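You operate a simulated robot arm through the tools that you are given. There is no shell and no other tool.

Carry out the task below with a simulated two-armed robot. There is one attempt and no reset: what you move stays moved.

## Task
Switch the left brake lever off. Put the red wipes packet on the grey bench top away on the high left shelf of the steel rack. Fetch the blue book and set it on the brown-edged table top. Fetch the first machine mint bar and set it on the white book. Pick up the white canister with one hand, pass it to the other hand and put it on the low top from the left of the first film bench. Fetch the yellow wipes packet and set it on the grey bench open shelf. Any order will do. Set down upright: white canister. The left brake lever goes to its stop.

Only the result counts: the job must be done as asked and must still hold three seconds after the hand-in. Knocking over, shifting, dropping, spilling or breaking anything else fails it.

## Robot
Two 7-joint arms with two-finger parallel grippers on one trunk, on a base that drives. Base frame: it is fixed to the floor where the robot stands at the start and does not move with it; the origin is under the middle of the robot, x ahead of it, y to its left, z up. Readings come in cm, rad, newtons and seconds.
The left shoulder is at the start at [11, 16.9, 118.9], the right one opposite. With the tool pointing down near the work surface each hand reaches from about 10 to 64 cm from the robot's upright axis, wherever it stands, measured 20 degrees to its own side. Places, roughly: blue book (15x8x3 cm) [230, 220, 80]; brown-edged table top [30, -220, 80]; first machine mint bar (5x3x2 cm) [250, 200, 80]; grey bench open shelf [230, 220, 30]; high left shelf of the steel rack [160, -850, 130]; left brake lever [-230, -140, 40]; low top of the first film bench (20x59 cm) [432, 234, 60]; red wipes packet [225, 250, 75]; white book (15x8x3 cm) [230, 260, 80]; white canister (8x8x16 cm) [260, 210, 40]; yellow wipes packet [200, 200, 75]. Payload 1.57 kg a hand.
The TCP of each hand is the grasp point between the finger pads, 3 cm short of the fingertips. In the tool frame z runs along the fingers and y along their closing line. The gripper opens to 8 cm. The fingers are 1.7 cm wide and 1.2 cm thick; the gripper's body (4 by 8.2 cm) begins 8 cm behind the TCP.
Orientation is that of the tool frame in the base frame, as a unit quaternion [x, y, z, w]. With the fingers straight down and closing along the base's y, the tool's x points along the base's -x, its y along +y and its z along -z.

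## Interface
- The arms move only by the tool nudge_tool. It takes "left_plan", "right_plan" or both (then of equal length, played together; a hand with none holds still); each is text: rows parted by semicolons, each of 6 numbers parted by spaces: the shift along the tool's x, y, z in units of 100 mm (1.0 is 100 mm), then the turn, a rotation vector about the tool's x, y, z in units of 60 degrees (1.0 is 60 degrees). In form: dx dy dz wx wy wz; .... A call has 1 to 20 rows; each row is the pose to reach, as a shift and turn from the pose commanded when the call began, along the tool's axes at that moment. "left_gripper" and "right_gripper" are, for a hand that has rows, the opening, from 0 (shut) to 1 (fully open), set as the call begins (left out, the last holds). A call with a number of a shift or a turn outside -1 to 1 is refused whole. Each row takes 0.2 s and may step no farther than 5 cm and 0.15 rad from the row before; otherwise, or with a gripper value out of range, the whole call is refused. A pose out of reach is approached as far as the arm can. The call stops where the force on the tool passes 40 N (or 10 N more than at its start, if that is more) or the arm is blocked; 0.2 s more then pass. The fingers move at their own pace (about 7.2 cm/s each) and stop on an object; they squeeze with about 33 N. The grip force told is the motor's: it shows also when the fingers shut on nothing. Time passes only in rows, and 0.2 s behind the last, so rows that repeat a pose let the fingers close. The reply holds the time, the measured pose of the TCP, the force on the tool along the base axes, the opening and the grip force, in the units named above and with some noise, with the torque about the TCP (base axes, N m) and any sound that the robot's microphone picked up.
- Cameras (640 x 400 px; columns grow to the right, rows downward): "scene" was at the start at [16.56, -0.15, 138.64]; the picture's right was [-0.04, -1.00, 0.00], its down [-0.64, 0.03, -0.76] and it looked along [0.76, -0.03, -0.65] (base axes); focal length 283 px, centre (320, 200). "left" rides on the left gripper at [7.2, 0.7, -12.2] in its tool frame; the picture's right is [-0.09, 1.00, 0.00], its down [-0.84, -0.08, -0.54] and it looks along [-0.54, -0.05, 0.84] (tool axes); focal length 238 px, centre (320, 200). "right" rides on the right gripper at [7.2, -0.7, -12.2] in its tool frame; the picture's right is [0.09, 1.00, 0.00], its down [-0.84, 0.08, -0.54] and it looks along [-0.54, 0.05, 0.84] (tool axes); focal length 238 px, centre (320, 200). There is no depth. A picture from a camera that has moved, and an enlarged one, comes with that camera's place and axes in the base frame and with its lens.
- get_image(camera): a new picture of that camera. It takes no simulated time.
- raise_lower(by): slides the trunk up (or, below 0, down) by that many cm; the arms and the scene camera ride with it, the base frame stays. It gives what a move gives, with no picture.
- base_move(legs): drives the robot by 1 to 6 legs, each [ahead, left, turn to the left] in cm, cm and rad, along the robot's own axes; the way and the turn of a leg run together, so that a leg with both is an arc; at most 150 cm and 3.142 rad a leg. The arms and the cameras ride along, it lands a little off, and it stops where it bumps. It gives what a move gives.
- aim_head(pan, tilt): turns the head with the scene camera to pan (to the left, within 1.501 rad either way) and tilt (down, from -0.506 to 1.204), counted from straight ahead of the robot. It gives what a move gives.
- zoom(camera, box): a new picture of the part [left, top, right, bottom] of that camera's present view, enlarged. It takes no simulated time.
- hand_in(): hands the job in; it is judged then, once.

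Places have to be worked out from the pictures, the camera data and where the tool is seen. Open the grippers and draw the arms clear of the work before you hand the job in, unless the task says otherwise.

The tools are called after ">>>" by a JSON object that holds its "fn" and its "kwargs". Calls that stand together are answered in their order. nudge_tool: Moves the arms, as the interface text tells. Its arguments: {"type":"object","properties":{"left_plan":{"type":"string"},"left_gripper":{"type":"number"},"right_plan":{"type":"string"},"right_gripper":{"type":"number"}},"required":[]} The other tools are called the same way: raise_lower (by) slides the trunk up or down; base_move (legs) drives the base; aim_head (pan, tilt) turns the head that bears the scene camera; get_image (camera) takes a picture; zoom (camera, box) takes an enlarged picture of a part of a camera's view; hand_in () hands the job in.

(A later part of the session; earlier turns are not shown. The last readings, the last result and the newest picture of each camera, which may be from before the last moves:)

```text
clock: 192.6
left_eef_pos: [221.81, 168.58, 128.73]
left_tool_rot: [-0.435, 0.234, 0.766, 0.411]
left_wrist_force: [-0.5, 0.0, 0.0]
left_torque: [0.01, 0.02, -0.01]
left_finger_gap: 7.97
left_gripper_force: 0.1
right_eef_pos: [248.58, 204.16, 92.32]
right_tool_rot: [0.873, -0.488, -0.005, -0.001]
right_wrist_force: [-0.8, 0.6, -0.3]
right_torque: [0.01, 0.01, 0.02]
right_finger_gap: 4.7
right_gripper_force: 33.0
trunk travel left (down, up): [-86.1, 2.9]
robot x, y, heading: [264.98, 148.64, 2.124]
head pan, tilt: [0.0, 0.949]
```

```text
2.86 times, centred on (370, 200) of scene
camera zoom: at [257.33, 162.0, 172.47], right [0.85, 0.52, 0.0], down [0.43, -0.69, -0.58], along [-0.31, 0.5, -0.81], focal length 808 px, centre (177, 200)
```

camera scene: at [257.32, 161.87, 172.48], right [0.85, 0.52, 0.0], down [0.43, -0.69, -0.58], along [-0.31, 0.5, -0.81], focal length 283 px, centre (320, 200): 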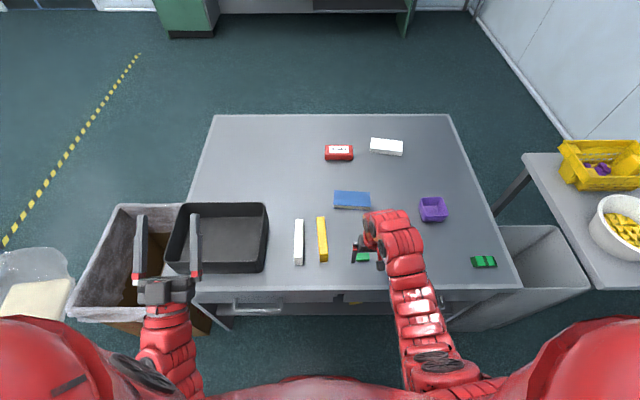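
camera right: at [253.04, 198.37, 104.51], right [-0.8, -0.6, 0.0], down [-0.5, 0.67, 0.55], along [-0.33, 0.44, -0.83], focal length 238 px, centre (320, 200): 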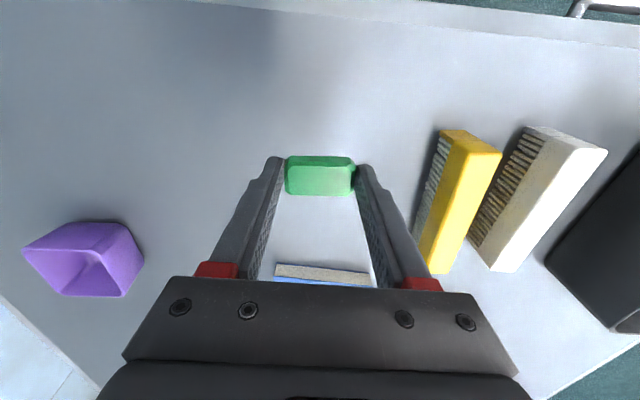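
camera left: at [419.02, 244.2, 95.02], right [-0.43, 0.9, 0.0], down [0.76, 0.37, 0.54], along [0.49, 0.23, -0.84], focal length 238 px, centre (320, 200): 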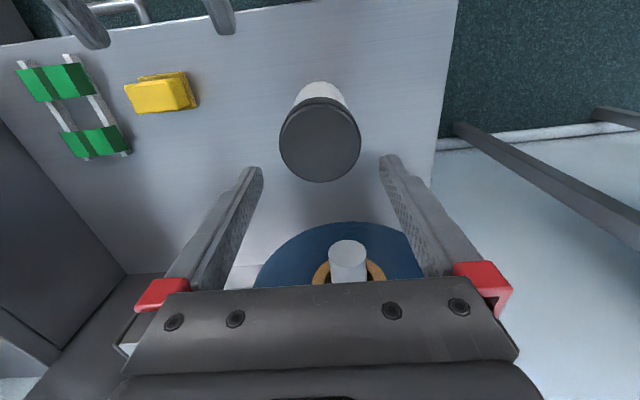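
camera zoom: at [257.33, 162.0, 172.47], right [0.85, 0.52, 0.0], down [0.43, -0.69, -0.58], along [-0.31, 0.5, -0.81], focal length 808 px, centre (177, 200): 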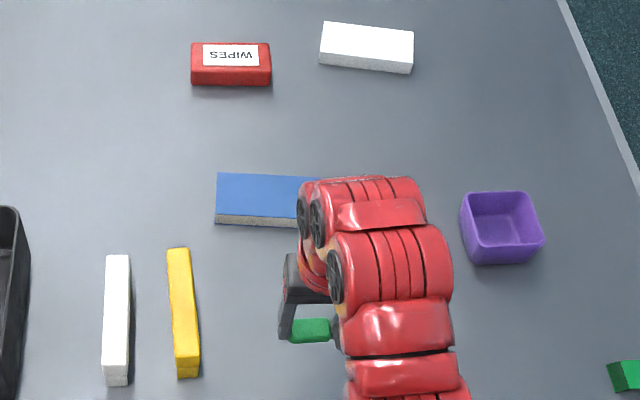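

Mint bar secure. I back off 22 cm, then start turning the left hand toward straight down for the blue book.

>>> {"fn": "base_move", "kwargs": {"legs": [[-22, 0, 0]]}}

>>> {"fn": "nudge_tool", "kwargs": {"left_plan": "0.1135 0 0.02 0 0.125 0; 0.227 0 0.04 0 0.25 0; 0.34 0 0.06 0 0.375 0; 0.454 0 0.08 0 0.5 0; 0.567 0 0.1 0 0.625 0; 0.68 0 0.12 0 0.75 0; 0.794 0 0.137 0 0.875 0; 0.908 0 0.157 0 1 0; 0.908 0 0.157 0 1 0"}}

>>> {"fn": "get_image", "kwargs": {"camera": "scene"}}

```text
clock: 194.2
left_eef_pos: [233.13, 150.02, 128.69]
left_tool_rot: [-0.435, 0.234, 0.766, 0.411]
left_wrist_force: [-0.3, -0.8, 0.5]
left_torque: [-0.01, 0.03, 0.02]
left_finger_gap: 7.98
left_gripper_force: 0.1
right_eef_pos: [259.89, 185.74, 92.23]
right_tool_rot: [0.874, -0.486, -0.004, -0.003]
right_wrist_force: [0.7, -0.6, 0.8]
right_torque: [0.03, 0.02, 0.0]
right_finger_gap: 4.74
right_gripper_force: 32.8
trunk travel left (down, up): [-86.1, 2.9]
robot x, y, heading: [276.73, 129.81, 2.126]
head pan, tilt: [0.0, 0.949]
```

```text
clock: 196.2
left_eef_pos: [218.11, 155.97, 114.49]
left_tool_rot: [0.761, -0.407, -0.445, -0.238]
left_wrist_force: [0.6, -0.5, 0.4]
left_torque: [0.0, -0.02, 0.02]
left_finger_gap: 7.99
left_gripper_force: 0.0
left hand out of reach, approached as far as the arm can: row 1, 2, 3, 4, 5, 6, 7, 8, 9
right_eef_pos: [259.87, 185.67, 92.19]
right_tool_rot: [0.874, -0.486, -0.005, -0.003]
right_wrist_force: [-0.3, 0.7, -0.2]
right_torque: [0.05, -0.06, 0.04]
right_finger_gap: 4.69
right_gripper_force: 32.9
trunk travel left (down, up): [-86.1, 2.9]
robot x, y, heading: [276.99, 129.9, 2.123]
head pan, tilt: [0.0, 0.949]
```

```text
taken
camera scene: at [268.62, 143.43, 172.47], right [0.85, 0.53, 0.0], down [0.43, -0.69, -0.58], along [-0.31, 0.49, -0.81], focal length 283 px, centre (320, 200)
```

scene: 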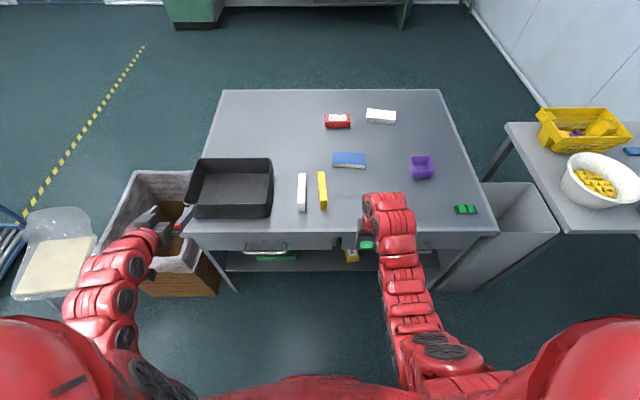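

Left hand points forward again but sits far left; I continue the pitch to straight down while bringing it right and lower.

>>> {"fn": "nudge_tool", "kwargs": {"left_plan": "0.087 -0.125 0.049 0 0.125 0; 0.174 -0.25 0.098 0 0.25 0; 0.261 -0.375 0.146 0 0.375 0; 0.349 -0.5 0.195 0 0.5 0; 0.436 -0.625 0.244 0 0.625 0; 0.523 -0.75 0.29 0 0.75 0; 0.61 -0.875 0.34 0 0.875 0; 0.697 -1 0.39 0 1 0; 0.697 -1 0.39 0 1 0"}}

>>> {"fn": "get_image", "kwargs": {"camera": "scene"}}

```text
clock: 198.2
left_eef_pos: [219.5, 165.73, 106.72]
left_tool_rot: [0.883, -0.469, -0.005, -0.004]
left_wrist_force: [0.2, -0.3, 0.5]
left_torque: [0.03, -0.02, 0.01]
left_finger_gap: 8.02
left_gripper_force: 0.1
left hand out of reach, approached as far as the arm can: row 1, 2, 3, 4, 5, 6, 7, 8, 9
right_eef_pos: [259.89, 185.6, 92.41]
right_tool_rot: [0.874, -0.486, -0.006, -0.002]
right_wrist_force: [-0.4, -0.2, 0.1]
right_torque: [-0.01, -0.01, 0.01]
right_finger_gap: 4.65
right_gripper_force: 32.7
trunk travel left (down, up): [-86.1, 2.9]
robot x, y, heading: [276.61, 130.45, 2.128]
head pan, tilt: [0.0, 0.949]
```

```text
taken
camera scene: at [268.9, 143.45, 172.5], right [0.85, 0.53, 0.0], down [0.43, -0.69, -0.58], along [-0.31, 0.49, -0.81], focal length 283 px, centre (320, 200)
```

scene: 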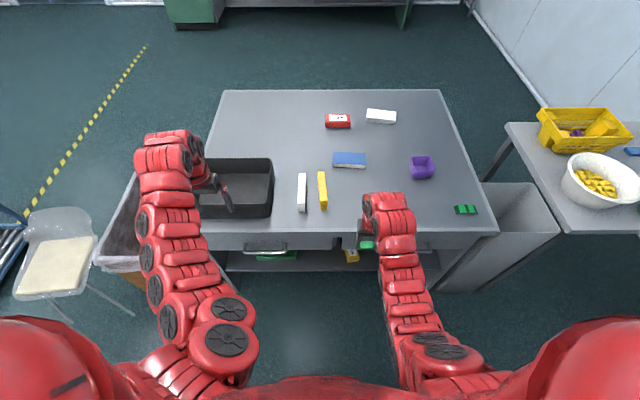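

Left hand is straight down now. I yaw it 90° so the fingers will close across the book's short side.

>>> {"fn": "nudge_tool", "kwargs": {"left_plan": "0.05 -0.06 0 0 0 0.125; 0.1 -0.12 0 0 0 0.25; 0.15 -0.18 0 0 0 0.375; 0.2 -0.24 0 0 0 0.5; 0.25 -0.3 0 0 0 0.625; 0.3 -0.36 0 0 0 0.75; 0.35 -0.42 0 0 0 0.875; 0.4 -0.5 0 0 0 1; 0.4 -0.5 0 0 0 1"}}

>>> {"fn": "nudge_tool", "kwargs": {"left_plan": "0 0 0 0 0 0.125; 0 0 0 0 0 0.25; 0 0 0 0 0 0.375; 0 0 0 0 0 0.5; 0 0 0 0 0 0.5"}}

>>> {"fn": "get_image", "kwargs": {"camera": "scene"}}

>>> {"fn": "get_image", "kwargs": {"camera": "left"}}

```text
clock: 200.2
left_eef_pos: [225.5, 165.49, 105.59]
left_tool_rot: [-0.527, 0.85, 0.008, 0.0]
left_wrist_force: [0.2, 0.8, 0.5]
left_torque: [0.01, 0.0, 0.0]
left_finger_gap: 8.02
left_gripper_force: 0.1
left hand out of reach, approached as far as the arm can: row 5, 6, 7, 8, 9
right_eef_pos: [259.89, 185.59, 92.38]
right_tool_rot: [0.874, -0.487, -0.004, -0.002]
right_wrist_force: [-0.3, 0.1, -0.3]
right_torque: [0.01, -0.02, -0.03]
right_finger_gap: 4.7
right_gripper_force: 33.0
trunk travel left (down, up): [-86.1, 2.9]
robot x, y, heading: [276.71, 130.43, 2.124]
head pan, tilt: [0.0, 0.949]
```

```text
clock: 201.4
left_eef_pos: [225.3, 165.34, 105.73]
left_tool_rot: [-0.289, 0.957, 0.008, -0.002]
left_wrist_force: [0.1, -0.5, -0.2]
left_torque: [-0.02, 0.02, -0.01]
left_finger_gap: 8.0
left_gripper_force: 0.2
right_eef_pos: [259.93, 185.62, 92.36]
right_tool_rot: [0.874, -0.486, -0.004, -0.002]
right_wrist_force: [0.1, 0.0, -0.3]
right_torque: [0.03, 0.0, -0.02]
right_finger_gap: 4.66
right_gripper_force: 33.1
trunk travel left (down, up): [-86.1, 2.9]
robot x, y, heading: [277.05, 130.24, 2.129]
head pan, tilt: [0.0, 0.949]
```

```text
taken
camera scene: at [268.73, 143.47, 172.48], right [0.85, 0.53, 0.0], down [0.43, -0.69, -0.58], along [-0.31, 0.49, -0.81], focal length 283 px, centre (320, 200)
```

scene: 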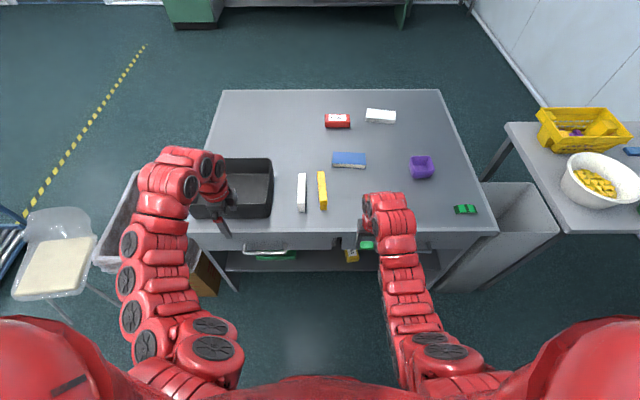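

```text
taken
camera left: at [219.16, 161.92, 117.83], right [-0.47, 0.88, 0.01], down [0.74, 0.39, 0.54], along [0.47, 0.27, -0.84], focal length 238 px, centre (320, 200)
```

left: 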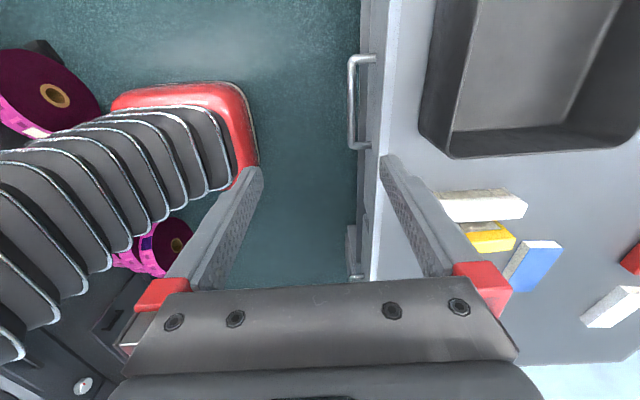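

This view also shows the reels behind me. The blue book's centre is at about (233.8, 223.6). I lift the right hand (mint) and draw it back, and bring the left hand 8 cm right.

>>> {"fn": "nudge_tool", "kwargs": {"right_plan": "0 0 -0.3 0 0 0; 0 0 -0.6 0 0 0; 0.25 0 -0.7 0 0 0; 0.5 0 -0.7 0 0 0; 0.7 0 -0.7 0 0 0", "left_plan": "-0.2 0 0 0 0 0; -0.4 0 0 0 0 0; -0.6 0 0 0 0 0; -0.8 0 0 0 0 0; -0.8 0 0 0 0 0"}}

>>> {"fn": "get_image", "kwargs": {"camera": "scene"}}

```text
clock: 202.6
left_eef_pos: [231.92, 169.73, 105.68]
left_tool_rot: [-0.29, 0.957, 0.01, -0.003]
left_wrist_force: [-0.6, 0.3, -0.3]
left_torque: [0.0, 0.03, 0.0]
left_finger_gap: 8.01
left_gripper_force: 0.1
right_eef_pos: [263.88, 179.73, 99.34]
right_tool_rot: [0.873, -0.487, -0.004, -0.002]
right_wrist_force: [0.4, 0.0, 0.7]
right_torque: [0.01, 0.01, 0.02]
right_finger_gap: 4.68
right_gripper_force: 33.0
trunk travel left (down, up): [-86.1, 2.9]
robot x, y, heading: [277.11, 130.06, 2.132]
head pan, tilt: [0.0, 0.949]
```

```text
taken
camera scene: at [268.72, 143.4, 172.48], right [0.85, 0.53, 0.0], down [0.43, -0.69, -0.58], along [-0.31, 0.5, -0.81], focal length 283 px, centre (320, 200)
```

scene: 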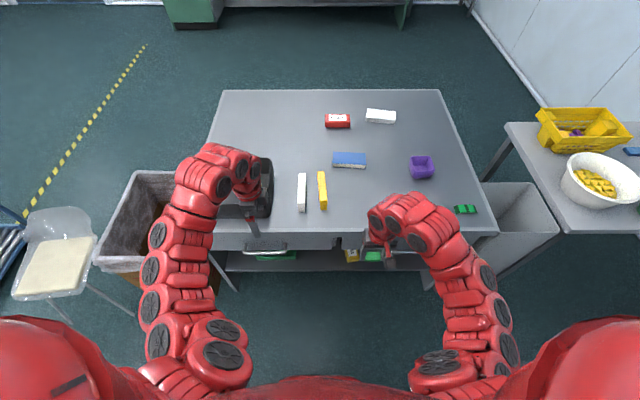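

I drive 15 cm ahead, then diagonally 25 ahead / 30 right, so the left hand comes over the blue book (both hands stay above z 96).

>>> {"fn": "base_move", "kwargs": {"legs": [[15, 0, 0], [24, -30, 0]]}}

>>> {"fn": "get_image", "kwargs": {"camera": "scene"}}

>>> {"fn": "get_image", "kwargs": {"camera": "left"}}

```text
clock: 206.0
left_eef_pos: [236.87, 218.76, 105.77]
left_tool_rot: [-0.29, 0.957, 0.008, -0.002]
left_wrist_force: [-0.5, 0.3, -0.3]
left_torque: [-0.01, -0.02, -0.02]
left_finger_gap: 7.99
left_gripper_force: 0.1
right_eef_pos: [268.67, 228.77, 99.35]
right_tool_rot: [0.875, -0.485, -0.005, -0.003]
right_wrist_force: [0.0, -0.3, 0.2]
right_torque: [-0.02, -0.05, 0.0]
right_finger_gap: 4.63
right_gripper_force: 32.8
trunk travel left (down, up): [-86.1, 2.9]
robot x, y, heading: [281.7, 179.11, 2.126]
head pan, tilt: [0.0, 0.949]
```

```text
taken
camera scene: at [273.73, 192.53, 172.48], right [0.85, 0.53, 0.0], down [0.43, -0.69, -0.58], along [-0.31, 0.49, -0.81], focal length 283 px, centre (320, 200)
```

scene: 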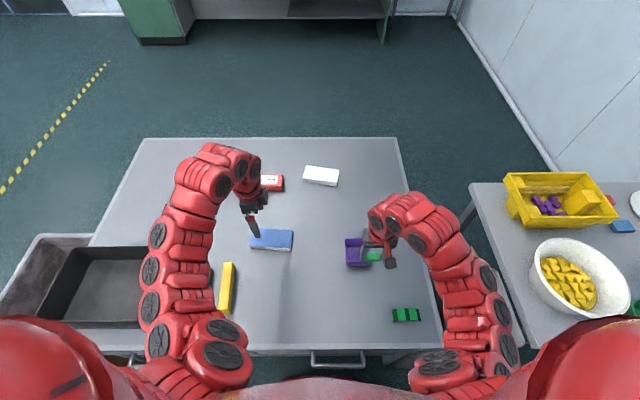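

```text
taken
camera left: at [230.64, 215.31, 117.81], right [-0.48, 0.88, 0.02], down [0.74, 0.39, 0.54], along [0.47, 0.27, -0.84], focal length 238 px, centre (320, 200)
```

left: 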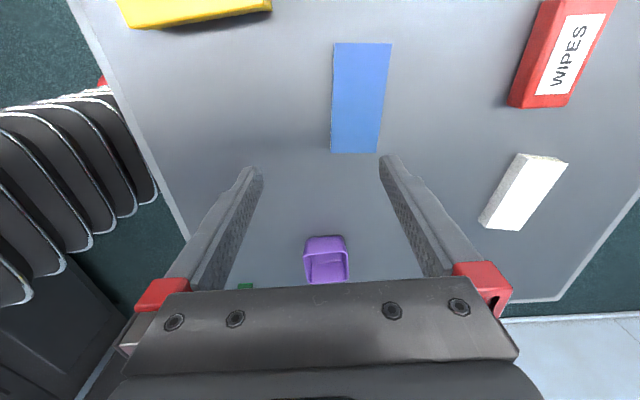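

The left camera shows the book 5.6 cm ahead of the left TCP and rotated 0.07 rad. I nudge the base 2.5 cm closer, then rotate and move the hand over the book's centre while lowering to z 93.

>>> {"fn": "base_move", "kwargs": {"legs": [[2.5, 0, 0]]}}

>>> {"fn": "nudge_tool", "kwargs": {"left_plan": "0.03 0.15 0.15 0 0 0.034; 0.06 0.31 0.3 0 0 0.068; 0.06 0.31 0.6 0 0 0.068; 0.06 0.31 0.9 0 0 0.068; 0.06 0.31 1 0 0 0.068; 0.06 0.31 1 0 0 0.068", "left_gripper": 1}}

>>> {"fn": "get_image", "kwargs": {"camera": "left"}}

```text
clock: 206.8
left_eef_pos: [235.82, 220.62, 105.87]
left_tool_rot: [-0.289, 0.957, 0.011, -0.003]
left_wrist_force: [1.1, 0.1, 0.4]
left_torque: [0.03, -0.02, -0.02]
left_finger_gap: 7.99
left_gripper_force: 0.0
right_eef_pos: [267.6, 230.53, 99.49]
right_tool_rot: [0.874, -0.487, -0.007, -0.002]
right_wrist_force: [0.9, 0.8, 0.5]
right_torque: [0.03, 0.04, 0.04]
right_finger_gap: 4.62
right_gripper_force: 33.0
trunk travel left (down, up): [-86.1, 2.9]
robot x, y, heading: [280.51, 181.57, 2.128]
head pan, tilt: [0.0, 0.949]
```

```text
clock: 208.2
left_eef_pos: [233.05, 223.38, 95.68]
left_tool_rot: [-0.256, 0.967, 0.009, -0.003]
left_wrist_force: [-0.3, 0.2, -0.4]
left_torque: [0.0, 0.01, -0.02]
left_finger_gap: 8.0
left_gripper_force: 0.1
right_eef_pos: [267.44, 230.94, 99.29]
right_tool_rot: [0.874, -0.487, -0.005, -0.003]
right_wrist_force: [-0.2, -0.8, -0.1]
right_torque: [0.02, -0.02, 0.03]
right_finger_gap: 4.68
right_gripper_force: 32.7
trunk travel left (down, up): [-86.1, 2.9]
robot x, y, heading: [280.64, 181.31, 2.131]
head pan, tilt: [0.0, 0.949]
```

```text
taken
camera left: at [226.74, 220.26, 107.89], right [-0.41, 0.91, 0.02], down [0.77, 0.34, 0.54], along [0.49, 0.24, -0.84], focal length 238 px, centre (320, 200)
```

left: 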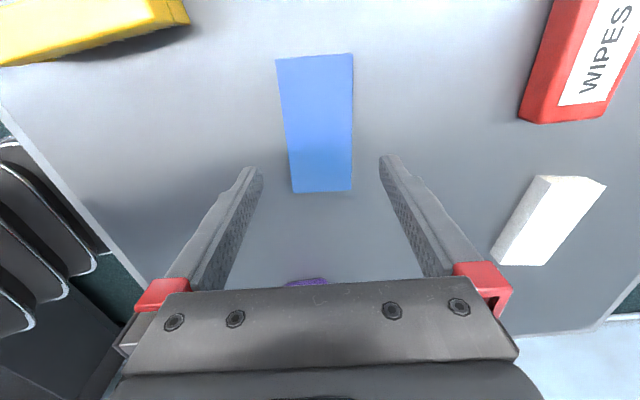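

Width across is about 7.1 cm, so it fits. I correct 0.6 cm and 0.04 rad and go down 8 cm, then re-check.

>>> {"fn": "nudge_tool", "kwargs": {"left_plan": "-0.03 -0.005 0.1 0 0 0.02; -0.06 -0.01 0.3 0 0 0.038; -0.06 -0.01 0.5 0 0 0.038; -0.06 -0.01 0.7 0 0 0.038; -0.06 -0.01 0.8 0 0 0.038; -0.06 -0.01 0.8 0 0 0.038"}}

>>> {"fn": "get_image", "kwargs": {"camera": "left"}}

```text
clock: 209.7
left_eef_pos: [233.87, 223.62, 87.67]
left_tool_rot: [-0.238, 0.971, 0.008, -0.003]
left_wrist_force: [-0.2, -0.3, -0.1]
left_torque: [-0.05, -0.01, -0.02]
left_finger_gap: 8.0
left_gripper_force: 0.1
right_eef_pos: [267.46, 230.88, 99.25]
right_tool_rot: [0.874, -0.486, -0.005, -0.003]
right_wrist_force: [-0.1, -0.6, -0.2]
right_torque: [-0.01, 0.01, -0.02]
right_finger_gap: 4.65
right_gripper_force: 33.2
trunk travel left (down, up): [-86.1, 2.9]
robot x, y, heading: [280.62, 181.2, 2.124]
head pan, tilt: [0.0, 0.949]
```

```text
taken
camera left: at [227.3, 220.91, 99.8], right [-0.38, 0.93, 0.02], down [0.78, 0.31, 0.54], along [0.49, 0.22, -0.84], focal length 238 px, centre (320, 200)
```

left: 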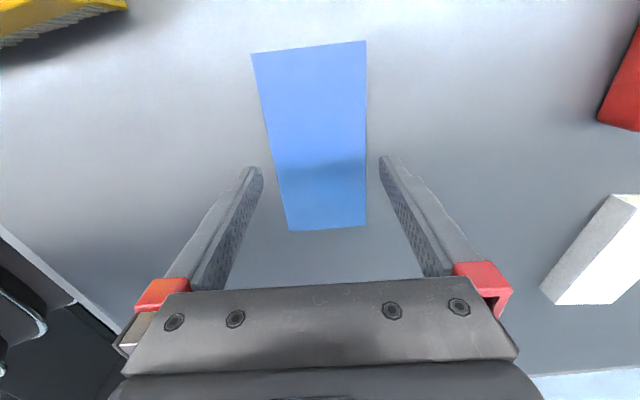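

Aligned within a millimetre or two (corners at ±3.5 across). I descend to z 83.5 and close.

>>> {"fn": "nudge_tool", "kwargs": {"left_plan": "0.01 0.003 0.12 0 0 0; 0.01 0.003 0.24 0 0 0; 0.01 0.003 0.34 0 0 0; 0.01 0.003 0.42 0 0 0; 0.01 0.003 0.42 0 0 0"}}

>>> {"fn": "nudge_tool", "kwargs": {"left_plan": "0 0 0 0 0 0; 0 0 0 0 0 0; 0 0 0 0 0 0; 0 0 0 0 0 0", "left_gripper": 0}}

>>> {"fn": "get_image", "kwargs": {"camera": "left"}}

```text
clock: 210.8
left_eef_pos: [233.6, 223.67, 83.4]
left_tool_rot: [-0.237, 0.971, 0.007, -0.003]
left_wrist_force: [0.2, -0.8, 0.5]
left_torque: [0.0, -0.01, 0.0]
left_finger_gap: 8.02
left_gripper_force: 0.0
right_eef_pos: [267.47, 230.7, 99.23]
right_tool_rot: [0.874, -0.486, -0.005, -0.002]
right_wrist_force: [-0.1, -0.9, -0.3]
right_torque: [0.01, -0.03, 0.0]
right_finger_gap: 4.68
right_gripper_force: 32.2
trunk travel left (down, up): [-86.1, 2.9]
robot x, y, heading: [280.61, 181.64, 2.126]
head pan, tilt: [0.0, 0.949]
```

```text
clock: 211.8
left_eef_pos: [233.65, 223.72, 83.46]
left_tool_rot: [-0.238, 0.971, 0.008, -0.002]
left_wrist_force: [-0.7, -0.9, -0.1]
left_torque: [-0.11, 0.04, -0.01]
left_finger_gap: 7.17
left_gripper_force: 33.1
right_eef_pos: [267.5, 230.87, 99.36]
right_tool_rot: [0.874, -0.486, -0.004, -0.003]
right_wrist_force: [1.3, 1.1, 0.3]
right_torque: [0.0, 0.0, 0.0]
right_finger_gap: 4.66
right_gripper_force: 32.7
trunk travel left (down, up): [-86.1, 2.9]
robot x, y, heading: [280.64, 181.31, 2.122]
head pan, tilt: [0.0, 0.949]
```

```text
taken
camera left: at [227.1, 220.91, 95.61], right [-0.38, 0.93, 0.02], down [0.78, 0.31, 0.54], along [0.49, 0.22, -0.84], focal length 238 px, centre (320, 200)
```

left: 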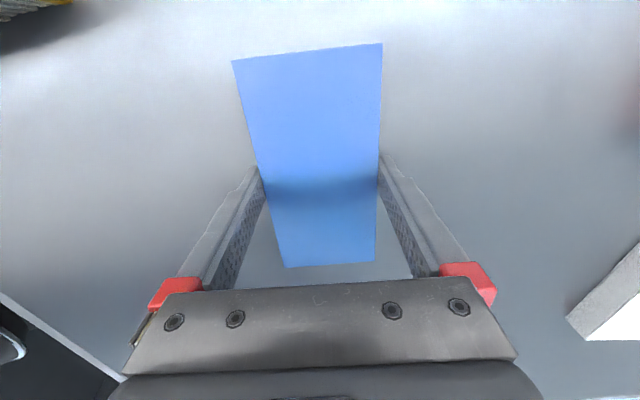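

The book is held across its 7.2 cm side. I lift it 10 cm.

>>> {"fn": "nudge_tool", "kwargs": {"left_plan": "0 0 -0.15 0 0 0; 0 0 -0.35 0 0 0; 0 0 -0.6 0 0 0; 0 0 -0.85 0 0 0; 0 0 -1 0 0 0; 0 0 -1 0 0 0"}}

>>> {"fn": "get_image", "kwargs": {"camera": "left"}}

>>> {"fn": "get_image", "kwargs": {"camera": "scene"}}

```text
clock: 213.2
left_eef_pos: [233.76, 223.46, 93.45]
left_tool_rot: [-0.237, 0.972, 0.009, -0.002]
left_wrist_force: [-0.2, -0.5, -2.2]
left_torque: [-0.02, 0.0, 0.0]
left_finger_gap: 7.13
left_gripper_force: 33.5
right_eef_pos: [267.35, 230.8, 99.24]
right_tool_rot: [0.874, -0.486, -0.004, -0.002]
right_wrist_force: [-0.1, -0.1, -0.1]
right_torque: [-0.02, -0.02, -0.02]
right_finger_gap: 4.66
right_gripper_force: 33.1
trunk travel left (down, up): [-86.1, 2.9]
robot x, y, heading: [280.63, 181.04, 2.123]
head pan, tilt: [0.0, 0.949]
```

```text
taken
camera left: at [227.13, 220.76, 105.57], right [-0.38, 0.93, 0.02], down [0.78, 0.31, 0.54], along [0.5, 0.22, -0.84], focal length 238 px, centre (320, 200)
```

left: 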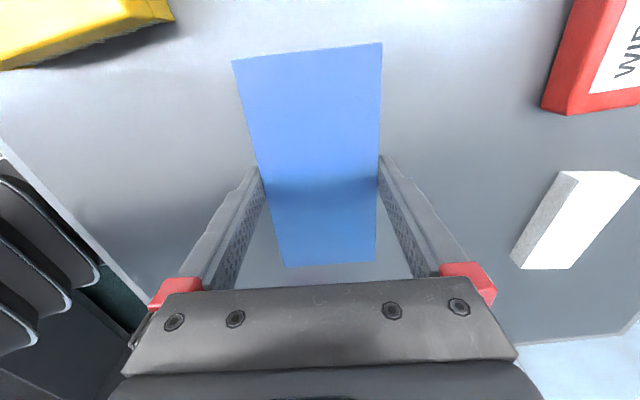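

```text
taken
camera scene: at [272.44, 194.74, 172.47], right [0.85, 0.53, 0.0], down [0.43, -0.69, -0.58], along [-0.31, 0.49, -0.81], focal length 283 px, centre (320, 200)
```

scene: 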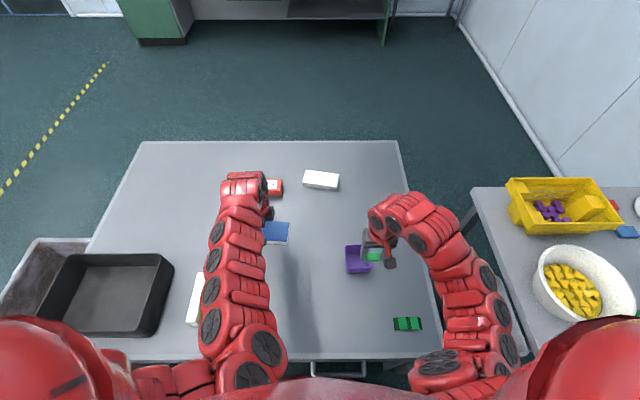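

Book secure. I raise the left hand a bit, back out diagonally the way I came, and then tuck the hands.

>>> {"fn": "nudge_tool", "kwargs": {"left_plan": "0 0 -0.3 0 0 0; 0 0 -0.6 0 0 0; 0 0 -0.6 0 0 0"}}

>>> {"fn": "base_move", "kwargs": {"legs": [[-26, 30, 0], [-12, 0, 0]]}}

>>> {"fn": "get_image", "kwargs": {"camera": "scene"}}

```text
clock: 214.1
left_eef_pos: [233.75, 223.42, 99.41]
left_tool_rot: [-0.237, 0.971, 0.008, -0.003]
left_wrist_force: [-0.3, 0.0, -1.0]
left_torque: [-0.01, 0.0, -0.01]
left_finger_gap: 7.16
left_gripper_force: 33.0
right_eef_pos: [267.46, 230.91, 99.22]
right_tool_rot: [0.874, -0.487, -0.005, -0.001]
right_wrist_force: [0.4, 0.6, -1.4]
right_torque: [0.0, 0.0, -0.02]
right_finger_gap: 4.69
right_gripper_force: 33.2
trunk travel left (down, up): [-86.1, 2.9]
robot x, y, heading: [280.36, 181.72, 2.124]
head pan, tilt: [0.0, 0.949]
```

```text
clock: 217.4
left_eef_pos: [228.04, 175.67, 99.41]
left_tool_rot: [-0.233, 0.972, 0.008, -0.001]
left_wrist_force: [-0.3, 0.5, -1.8]
left_torque: [-0.01, 0.03, 0.02]
left_finger_gap: 7.12
left_gripper_force: 33.2
right_eef_pos: [261.98, 182.79, 99.25]
right_tool_rot: [0.872, -0.49, -0.003, -0.002]
right_wrist_force: [-0.5, -1.0, -1.0]
right_torque: [0.02, 0.03, -0.01]
right_finger_gap: 4.65
right_gripper_force: 33.1
trunk travel left (down, up): [-86.1, 2.9]
robot x, y, heading: [274.54, 133.62, 2.116]
head pan, tilt: [0.0, 0.949]
```

```text
taken
camera scene: at [266.55, 146.69, 172.46], right [0.85, 0.52, 0.0], down [0.42, -0.7, -0.58], along [-0.3, 0.5, -0.81], focal length 283 px, centre (320, 200)
```

scene: 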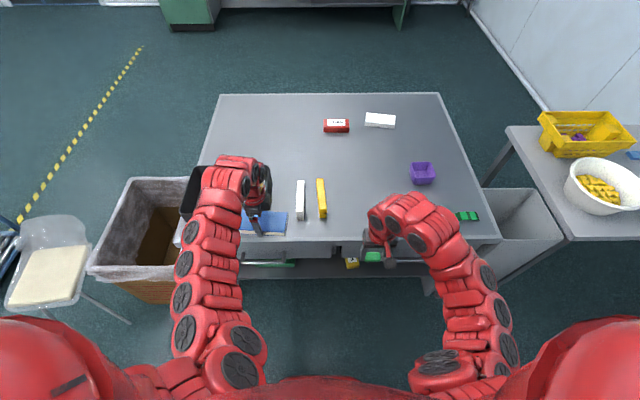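

I pull the left hand back 12 cm or so, toward a compact travel pose.

>>> {"fn": "nudge_tool", "kwargs": {"left_plan": "0 -0.25 0 0 0 0; 0 -0.5 0 0 0 0; 0 -0.75 0 0 0 0; 0 -1 0 0 0 0; 0 -1 0 0 0 0"}}

>>> {"fn": "get_image", "kwargs": {"camera": "scene"}}

```text
clock: 218.6
left_eef_pos: [232.58, 166.75, 99.33]
left_tool_rot: [-0.233, 0.972, 0.008, -0.003]
left_wrist_force: [0.3, -0.5, -1.2]
left_torque: [0.01, 0.02, -0.01]
left_finger_gap: 7.14
left_gripper_force: 33.0
right_eef_pos: [261.98, 182.73, 99.4]
right_tool_rot: [0.872, -0.49, -0.005, -0.002]
right_wrist_force: [0.2, 0.2, 0.3]
right_torque: [-0.01, -0.01, -0.01]
right_finger_gap: 4.66
right_gripper_force: 32.7
trunk travel left (down, up): [-86.1, 2.9]
robot x, y, heading: [275.02, 133.14, 2.116]
head pan, tilt: [0.0, 0.949]
```

```text
taken
camera scene: at [266.68, 146.62, 172.47], right [0.85, 0.52, 0.0], down [0.42, -0.7, -0.58], along [-0.3, 0.5, -0.81], focal length 283 px, centre (320, 200)
```

scene: 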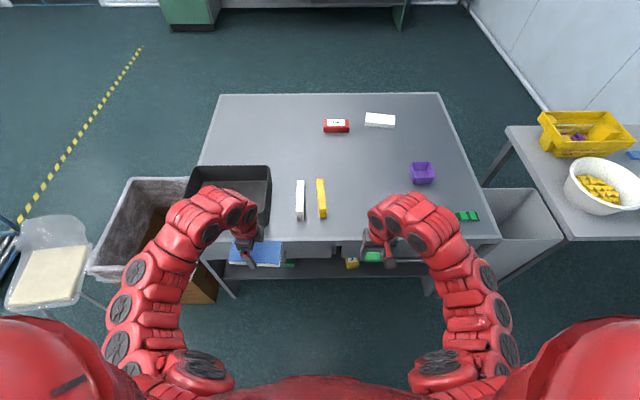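

Compact now (both hands about 50 cm ahead, z 99). I turn left to face the way out between chair and bin, and look.

>>> {"fn": "base_move", "kwargs": {"legs": [[0, 0, 1.5]]}}

>>> {"fn": "aim_head", "kwargs": {"pan": 0.0, "tilt": 0.6}}

>>> {"fn": "get_image", "kwargs": {"camera": "scene"}}

```text
clock: 222.7
left_eef_pos: [239.71, 92.35, 99.28]
left_tool_rot: [0.844, -0.537, -0.005, 0.007]
left_wrist_force: [-0.7, -1.2, -1.0]
left_torque: [0.0, 0.0, 0.02]
left_finger_gap: 7.14
left_gripper_force: 33.3
right_eef_pos: [224.61, 122.21, 99.23]
right_tool_rot: [0.967, 0.254, -0.005, 0.002]
right_wrist_force: [-0.4, -0.7, 0.0]
right_torque: [0.01, 0.01, 0.02]
right_finger_gap: 4.66
right_gripper_force: 33.1
trunk travel left (down, up): [-86.1, 2.9]
robot x, y, heading: [274.2, 133.29, -2.627]
head pan, tilt: [0.0, 0.949]
```

```text
clock: 223.6
left_eef_pos: [239.62, 92.47, 99.33]
left_tool_rot: [0.843, -0.537, -0.005, 0.007]
left_wrist_force: [0.2, 0.7, -1.0]
left_torque: [0.02, -0.01, -0.04]
left_finger_gap: 7.12
left_gripper_force: 33.2
right_eef_pos: [224.68, 122.26, 99.35]
right_tool_rot: [0.967, 0.255, -0.005, 0.001]
right_wrist_force: [-0.6, 0.0, 0.6]
right_torque: [0.01, 0.01, 0.02]
right_finger_gap: 4.65
right_gripper_force: 33.2
trunk travel left (down, up): [-86.1, 2.9]
robot x, y, heading: [274.83, 133.12, -2.625]
head pan, tilt: [0.0, 0.6]
```

```text
taken
camera scene: at [259.91, 125.17, 175.31], right [-0.49, 0.87, 0.0], down [0.49, 0.28, -0.82], along [-0.72, -0.41, -0.57], focal length 283 px, centre (320, 200)
```

scene: 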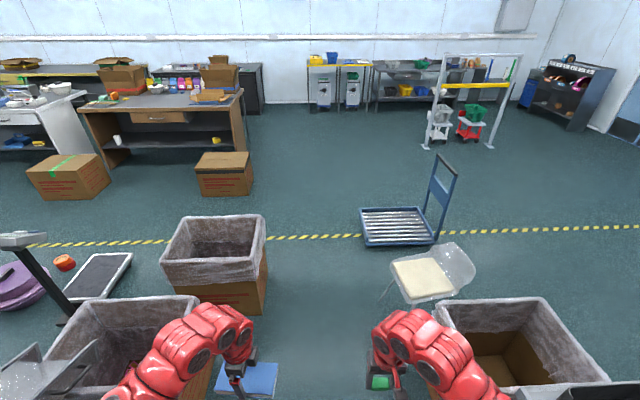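

The way out is clear: chair and dolly right, bins left. I drive the first two legs through the gap.

>>> {"fn": "base_move", "kwargs": {"legs": [[108, -10.7, 0], [0, 0, 0.236]]}}

>>> {"fn": "get_image", "kwargs": {"camera": "scene"}}

```text
clock: 229.9
left_eef_pos: [150.82, 42.5, 99.25]
left_tool_rot: [0.899, -0.438, -0.004, 0.008]
left_wrist_force: [0.3, -0.1, -1.7]
left_torque: [0.03, 0.0, 0.0]
left_finger_gap: 7.13
left_gripper_force: 33.0
right_eef_pos: [129.42, 68.25, 99.27]
right_tool_rot: [0.931, 0.364, -0.005, 0.002]
right_wrist_force: [0.6, -0.8, 0.2]
right_torque: [-0.04, 0.03, 0.03]
right_finger_gap: 4.65
right_gripper_force: 33.3
trunk travel left (down, up): [-86.1, 2.9]
robot x, y, heading: [175.4, 89.81, -2.398]
head pan, tilt: [0.0, 0.6]
```

```text
taken
camera scene: at [163.12, 78.94, 175.31], right [-0.68, 0.74, 0.0], down [0.42, 0.38, -0.82], along [-0.61, -0.56, -0.57], focal length 283 px, centre (320, 200)
```

scene: 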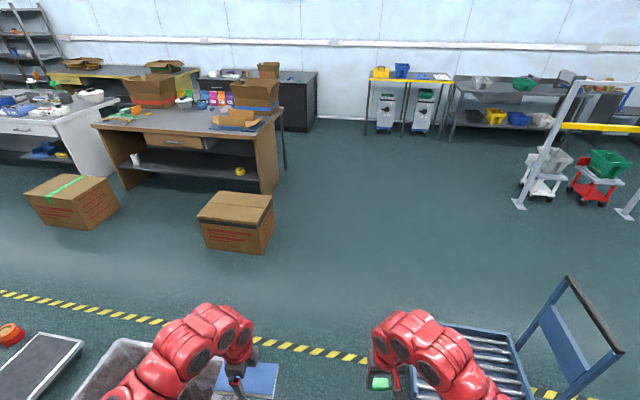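

Clear so far. Before going on I zoom on the brown-edged table ahead-left to see its free space.

>>> {"fn": "zoom", "kwargs": {"camera": "scene", "box": [60, 40, 320, 260]}}

```text
1.82 times, centred on (190, 150) of scene
camera zoom: at [163.12, 78.94, 175.31], right [-0.68, 0.74, 0.0], down [0.42, 0.38, -0.82], along [-0.61, -0.56, -0.57], focal length 514 px, centre (556, 291)
```

zoom: 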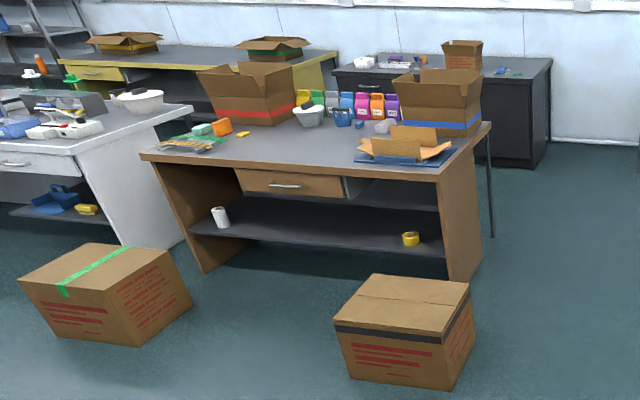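

The table's front middle is free and reachable between the two cartons, so I deliver the book first. I drive on to about (101, 21), turn left and head down past the cartons.

>>> {"fn": "base_move", "kwargs": {"legs": [[101, 0, 0], [0, 0, 1.16]]}}

>>> {"fn": "get_image", "kwargs": {"camera": "scene"}}

```text
clock: 238.3
left_eef_pos: [131.44, -21.96, 99.34]
left_tool_rot: [0.992, 0.129, 0.001, 0.009]
left_wrist_force: [-0.4, 0.3, -1.6]
left_torque: [0.0, 0.01, 0.01]
left_finger_gap: 7.16
left_gripper_force: 33.1
right_eef_pos: [99.49, -31.5, 99.29]
right_tool_rot: [0.579, 0.816, -0.003, 0.004]
right_wrist_force: [-0.3, 0.6, -0.2]
right_torque: [0.02, -0.01, 0.02]
right_finger_gap: 4.64
right_gripper_force: 32.6
trunk travel left (down, up): [-86.1, 2.9]
robot x, y, heading: [97.49, 19.61, -1.237]
head pan, tilt: [0.0, 0.6]
```

```text
taken
camera scene: at [103.06, 3.81, 175.31], right [-0.94, -0.33, 0.0], down [-0.19, 0.53, -0.82], along [0.27, -0.78, -0.57], focal length 283 px, centre (320, 200)
```

scene: 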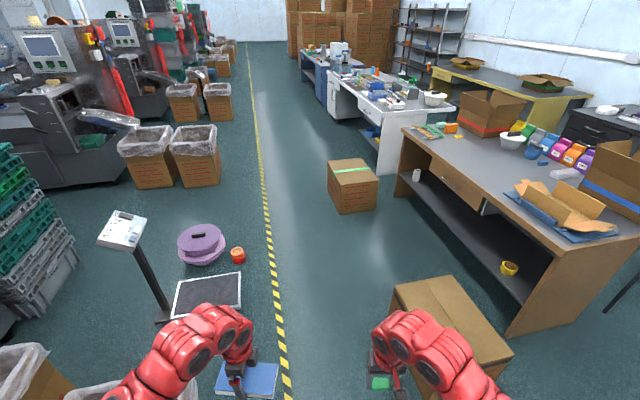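

The lane between the scale and the carton is open. I drive on 149 cm and turn right toward the table.

>>> {"fn": "base_move", "kwargs": {"legs": [[149, 3.8, 0], [0, 0, -1.2]]}}

>>> {"fn": "get_image", "kwargs": {"camera": "scene"}}

```text
clock: 248.7
left_eef_pos: [124.31, -166.24, 99.32]
left_tool_rot: [0.892, -0.453, -0.004, 0.007]
left_wrist_force: [-0.5, -0.1, -1.2]
left_torque: [0.01, 0.03, -0.02]
left_finger_gap: 7.14
left_gripper_force: 33.4
right_eef_pos: [103.68, -139.98, 99.28]
right_tool_rot: [0.938, 0.348, -0.004, 0.002]
right_wrist_force: [-0.4, 0.1, -0.1]
right_torque: [-0.02, -0.06, 0.02]
right_finger_gap: 4.66
right_gripper_force: 33.1
trunk travel left (down, up): [-86.1, 2.9]
robot x, y, heading: [150.72, -119.42, -2.432]
head pan, tilt: [0.0, 0.6]
```

```text
taken
camera scene: at [137.78, -130.25, 175.31], right [-0.65, 0.76, 0.0], down [0.43, 0.37, -0.82], along [-0.63, -0.54, -0.57], focal length 283 px, centre (320, 200)
```

scene: 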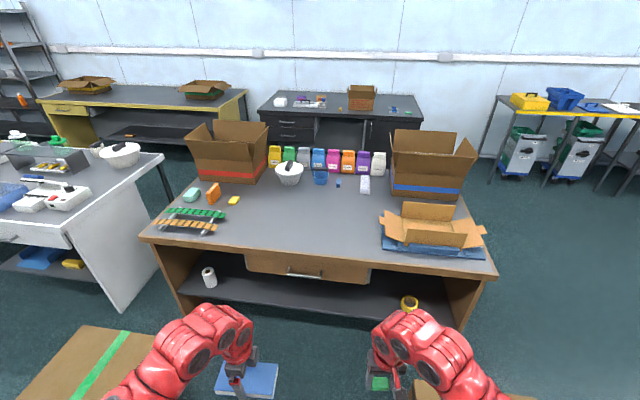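

The table's front-middle is free. Driving straight ahead keeps 38 cm from the right carton's corner; I go 60 cm ahead and check again.

>>> {"fn": "base_move", "kwargs": {"legs": [[60, 0, 0]]}}

>>> {"fn": "aim_head", "kwargs": {"pan": 0.0, "tilt": 0.95}}

>>> {"fn": "get_image", "kwargs": {"camera": "scene"}}

>>> {"fn": "get_image", "kwargs": {"camera": "left"}}

```text
clock: 252.1
left_eef_pos: [78.3, -205.57, 99.36]
left_tool_rot: [0.891, -0.453, -0.004, 0.008]
left_wrist_force: [1.1, 0.6, -1.9]
left_torque: [0.0, 0.01, -0.01]
left_finger_gap: 7.11
left_gripper_force: 33.4
right_eef_pos: [57.74, -179.2, 99.21]
right_tool_rot: [0.938, 0.346, -0.005, 0.001]
right_wrist_force: [0.4, -0.9, -0.1]
right_torque: [-0.02, -0.01, -0.02]
right_finger_gap: 4.65
right_gripper_force: 32.7
trunk travel left (down, up): [-86.1, 2.9]
robot x, y, heading: [104.84, -158.96, -2.435]
head pan, tilt: [0.0, 0.6]
```

```text
clock: 252.9
left_eef_pos: [78.27, -205.65, 99.35]
left_tool_rot: [0.892, -0.453, -0.004, 0.008]
left_wrist_force: [0.4, -0.1, -1.6]
left_torque: [-0.03, 0.0, 0.0]
left_finger_gap: 7.11
left_gripper_force: 33.3
right_eef_pos: [57.78, -179.29, 99.3]
right_tool_rot: [0.938, 0.345, -0.005, 0.002]
right_wrist_force: [-0.2, 0.4, 0.3]
right_torque: [0.01, 0.04, -0.03]
right_finger_gap: 4.67
right_gripper_force: 33.6
trunk travel left (down, up): [-86.1, 2.9]
robot x, y, heading: [104.59, -158.82, -2.438]
head pan, tilt: [0.0, 0.949]
```

```text
taken
camera scene: at [93.0, -168.58, 172.48], right [-0.65, 0.76, 0.0], down [0.62, 0.53, -0.58], along [-0.44, -0.38, -0.81], focal length 283 px, centre (320, 200)
```

scene: 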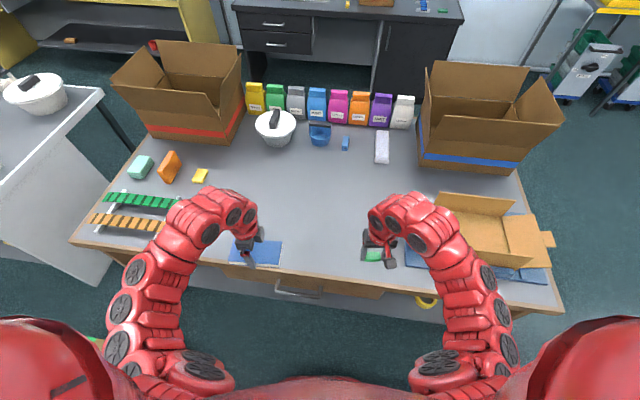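

```text
taken
camera left: at [82.14, -211.56, 111.45], right [-0.86, -0.51, 0.02], down [-0.42, 0.73, 0.54], along [-0.29, 0.46, -0.84], focal length 238 px, centre (320, 200)
```

left: 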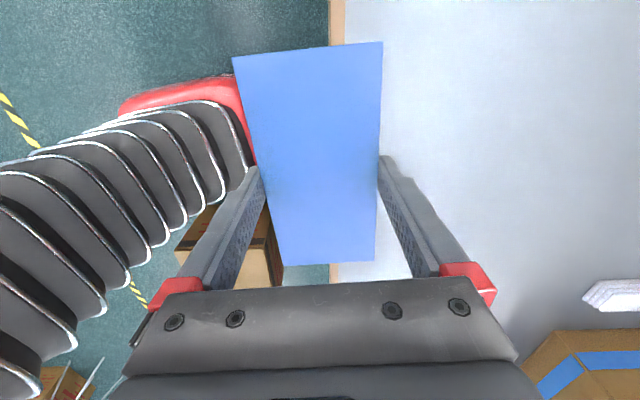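

The book hangs just before the table edge; the edge is about 3.5 cm ahead of the left TCP. I drive 17.5 cm on so the book is over the table, well behind the edge.

>>> {"fn": "base_move", "kwargs": {"legs": [[17.5, 0, 0]]}}

>>> {"fn": "get_image", "kwargs": {"camera": "left"}}

>>> {"fn": "get_image", "kwargs": {"camera": "scene"}}

```text
clock: 254.4
left_eef_pos: [64.51, -217.39, 99.37]
left_tool_rot: [0.891, -0.453, -0.004, 0.009]
left_wrist_force: [1.1, 0.2, -1.2]
left_torque: [-0.01, 0.07, 0.01]
left_finger_gap: 7.13
left_gripper_force: 33.1
right_eef_pos: [43.92, -191.1, 99.32]
right_tool_rot: [0.938, 0.347, -0.005, 0.002]
right_wrist_force: [0.3, -0.3, -0.7]
right_torque: [-0.01, 0.05, -0.01]
right_finger_gap: 4.66
right_gripper_force: 32.9
trunk travel left (down, up): [-86.1, 2.9]
robot x, y, heading: [91.08, -170.59, -2.434]
head pan, tilt: [0.0, 0.949]
```

```text
taken
camera left: at [68.43, -223.3, 111.51], right [-0.86, -0.51, 0.02], down [-0.42, 0.73, 0.54], along [-0.29, 0.46, -0.84], focal length 238 px, centre (320, 200)
```

left: 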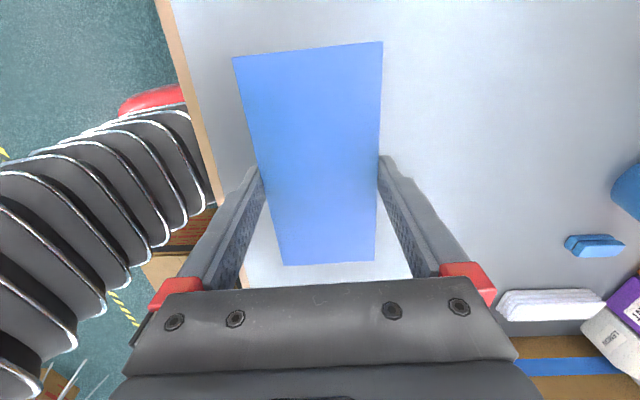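

```text
taken
camera scene: at [79.33, -180.26, 172.49], right [-0.65, 0.76, 0.0], down [0.62, 0.53, -0.58], along [-0.44, -0.38, -0.81], focal length 283 px, centre (320, 200)
```

scene: 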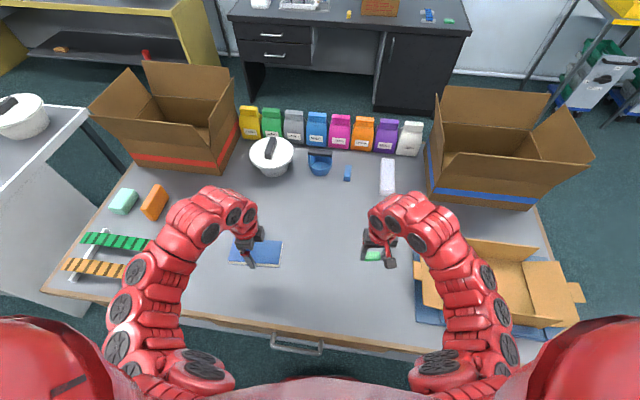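

The book is over the free spot, 14 cm or so behind the edge. I lower it 9.5 cm first.

>>> {"fn": "nudge_tool", "kwargs": {"left_plan": "0 0 0.3 0 0 0; 0 0 0.6 0 0 0; 0 0 0.95 0 0 0; 0 0 0.95 0 0 0"}}

>>> {"fn": "nudge_tool", "kwargs": {"left_plan": "0 0 0.1 0 0 0; 0 0 0.2 0 0 0; 0 0 0.3 0 0 0; 0 0 0.4 0 0 0; 0 0 0.4 0 0 0"}}

>>> {"fn": "get_image", "kwargs": {"camera": "left"}}

>>> {"fn": "zoom", "kwargs": {"camera": "scene", "box": [180, 180, 340, 340]}}

```text
clock: 255.4
left_eef_pos: [64.5, -217.41, 89.79]
left_tool_rot: [0.891, -0.453, -0.003, 0.008]
left_wrist_force: [-0.4, 2.3, -1.5]
left_torque: [-0.02, 0.01, 0.01]
left_finger_gap: 7.14
left_gripper_force: 32.4
right_eef_pos: [43.93, -190.95, 99.34]
right_tool_rot: [0.938, 0.347, -0.005, 0.002]
right_wrist_force: [-0.2, -0.8, 0.3]
right_torque: [-0.01, 0.01, 0.0]
right_finger_gap: 4.67
right_gripper_force: 32.7
trunk travel left (down, up): [-86.1, 2.9]
robot x, y, heading: [90.82, -170.45, -2.431]
head pan, tilt: [0.0, 0.949]
```

```text
clock: 256.6
left_eef_pos: [64.3, -217.56, 85.88]
left_tool_rot: [0.891, -0.453, -0.005, 0.009]
left_wrist_force: [-0.5, -0.2, -1.2]
left_torque: [0.03, 0.0, -0.03]
left_finger_gap: 7.14
left_gripper_force: 33.2
right_eef_pos: [43.84, -191.07, 99.27]
right_tool_rot: [0.938, 0.347, -0.004, 0.002]
right_wrist_force: [0.7, -0.4, 0.3]
right_torque: [0.01, -0.04, 0.0]
right_finger_gap: 4.67
right_gripper_force: 32.6
trunk travel left (down, up): [-86.1, 2.9]
robot x, y, heading: [90.74, -170.75, -2.434]
head pan, tilt: [0.0, 0.949]
```

```text
taken
camera left: at [68.19, -223.52, 97.94], right [-0.86, -0.51, 0.02], down [-0.42, 0.73, 0.54], along [-0.29, 0.46, -0.84], focal length 238 px, centre (320, 200)
```

left: 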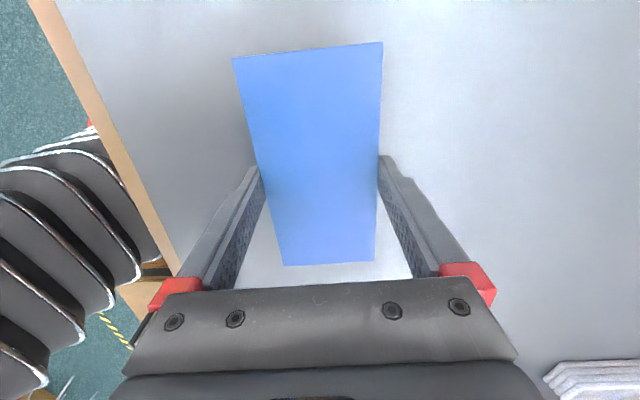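

```text
2.50 times, centred on (260, 260) of scene
camera zoom: at [79.21, -180.38, 172.48], right [-0.65, 0.76, 0.0], down [0.62, 0.53, -0.58], along [-0.44, -0.38, -0.81], focal length 707 px, centre (470, 50)
```

zoom: 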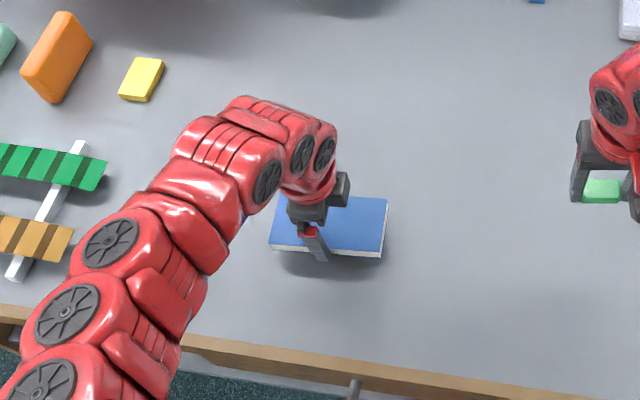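

The shadow closes in. I continue down in 3 mm rows.

>>> {"fn": "nudge_tool", "kwargs": {"left_plan": "0 0 0.03 0 0 0; 0 0 0.06 0 0 0; 0 0 0.09 0 0 0; 0 0 0.12 0 0 0; 0 0 0.15 0 0 0; 0 0 0.15 0 0 0"}}

```text
clock: 258.0
left_eef_pos: [64.42, -217.63, 84.3]
left_tool_rot: [0.891, -0.453, -0.004, 0.008]
left_wrist_force: [0.3, -0.5, -1.4]
left_torque: [-0.03, -0.04, -0.01]
left_finger_gap: 7.18
left_gripper_force: 33.0
right_eef_pos: [43.85, -191.05, 99.24]
right_tool_rot: [0.938, 0.347, -0.005, 0.002]
right_wrist_force: [-0.4, -0.8, 0.6]
right_torque: [-0.02, 0.01, -0.02]
right_finger_gap: 4.65
right_gripper_force: 32.9
trunk travel left (down, up): [-86.1, 2.9]
robot x, y, heading: [90.8, -170.76, -2.435]
head pan, tilt: [0.0, 0.949]
```

>>> {"fn": "nudge_tool", "kwargs": {"left_plan": "0 0 0.025 0 0 0; 0 0 0.05 0 0 0; 0 0 0.075 0 0 0; 0 0 0.1 0 0 0; 0 0 0.1 0 0 0"}}

>>> {"fn": "zoom", "kwargs": {"camera": "scene", "box": [180, 180, 340, 340]}}

```text
clock: 259.2
left_eef_pos: [64.28, -217.6, 83.46]
left_tool_rot: [0.891, -0.454, -0.004, 0.011]
left_wrist_force: [0.0, -4.6, 20.5]
left_torque: [0.3, -0.66, 0.11]
left_finger_gap: 7.16
left_gripper_force: 32.9
right_eef_pos: [44.02, -190.96, 99.4]
right_tool_rot: [0.938, 0.347, -0.005, 0.003]
right_wrist_force: [0.7, 0.5, -0.4]
right_torque: [0.01, 0.0, 0.0]
right_finger_gap: 4.65
right_gripper_force: 33.6
trunk travel left (down, up): [-86.1, 2.9]
robot x, y, heading: [90.71, -170.59, -2.431]
head pan, tilt: [0.0, 0.949]
```

```text
2.50 times, centred on (260, 260) of scene
camera zoom: at [79.3, -180.23, 172.52], right [-0.65, 0.76, 0.0], down [0.62, 0.53, -0.58], along [-0.44, -0.38, -0.81], focal length 707 px, centre (470, 50)
```

zoom: 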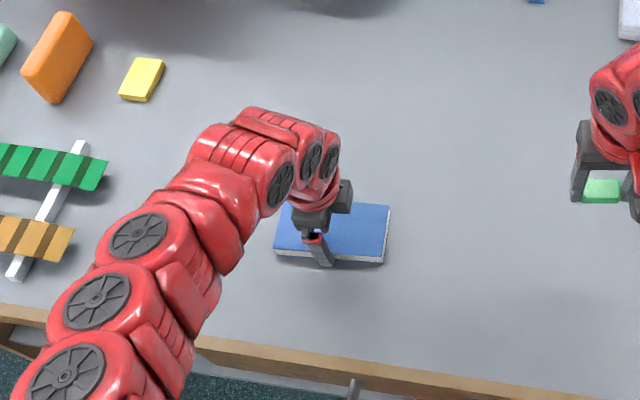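

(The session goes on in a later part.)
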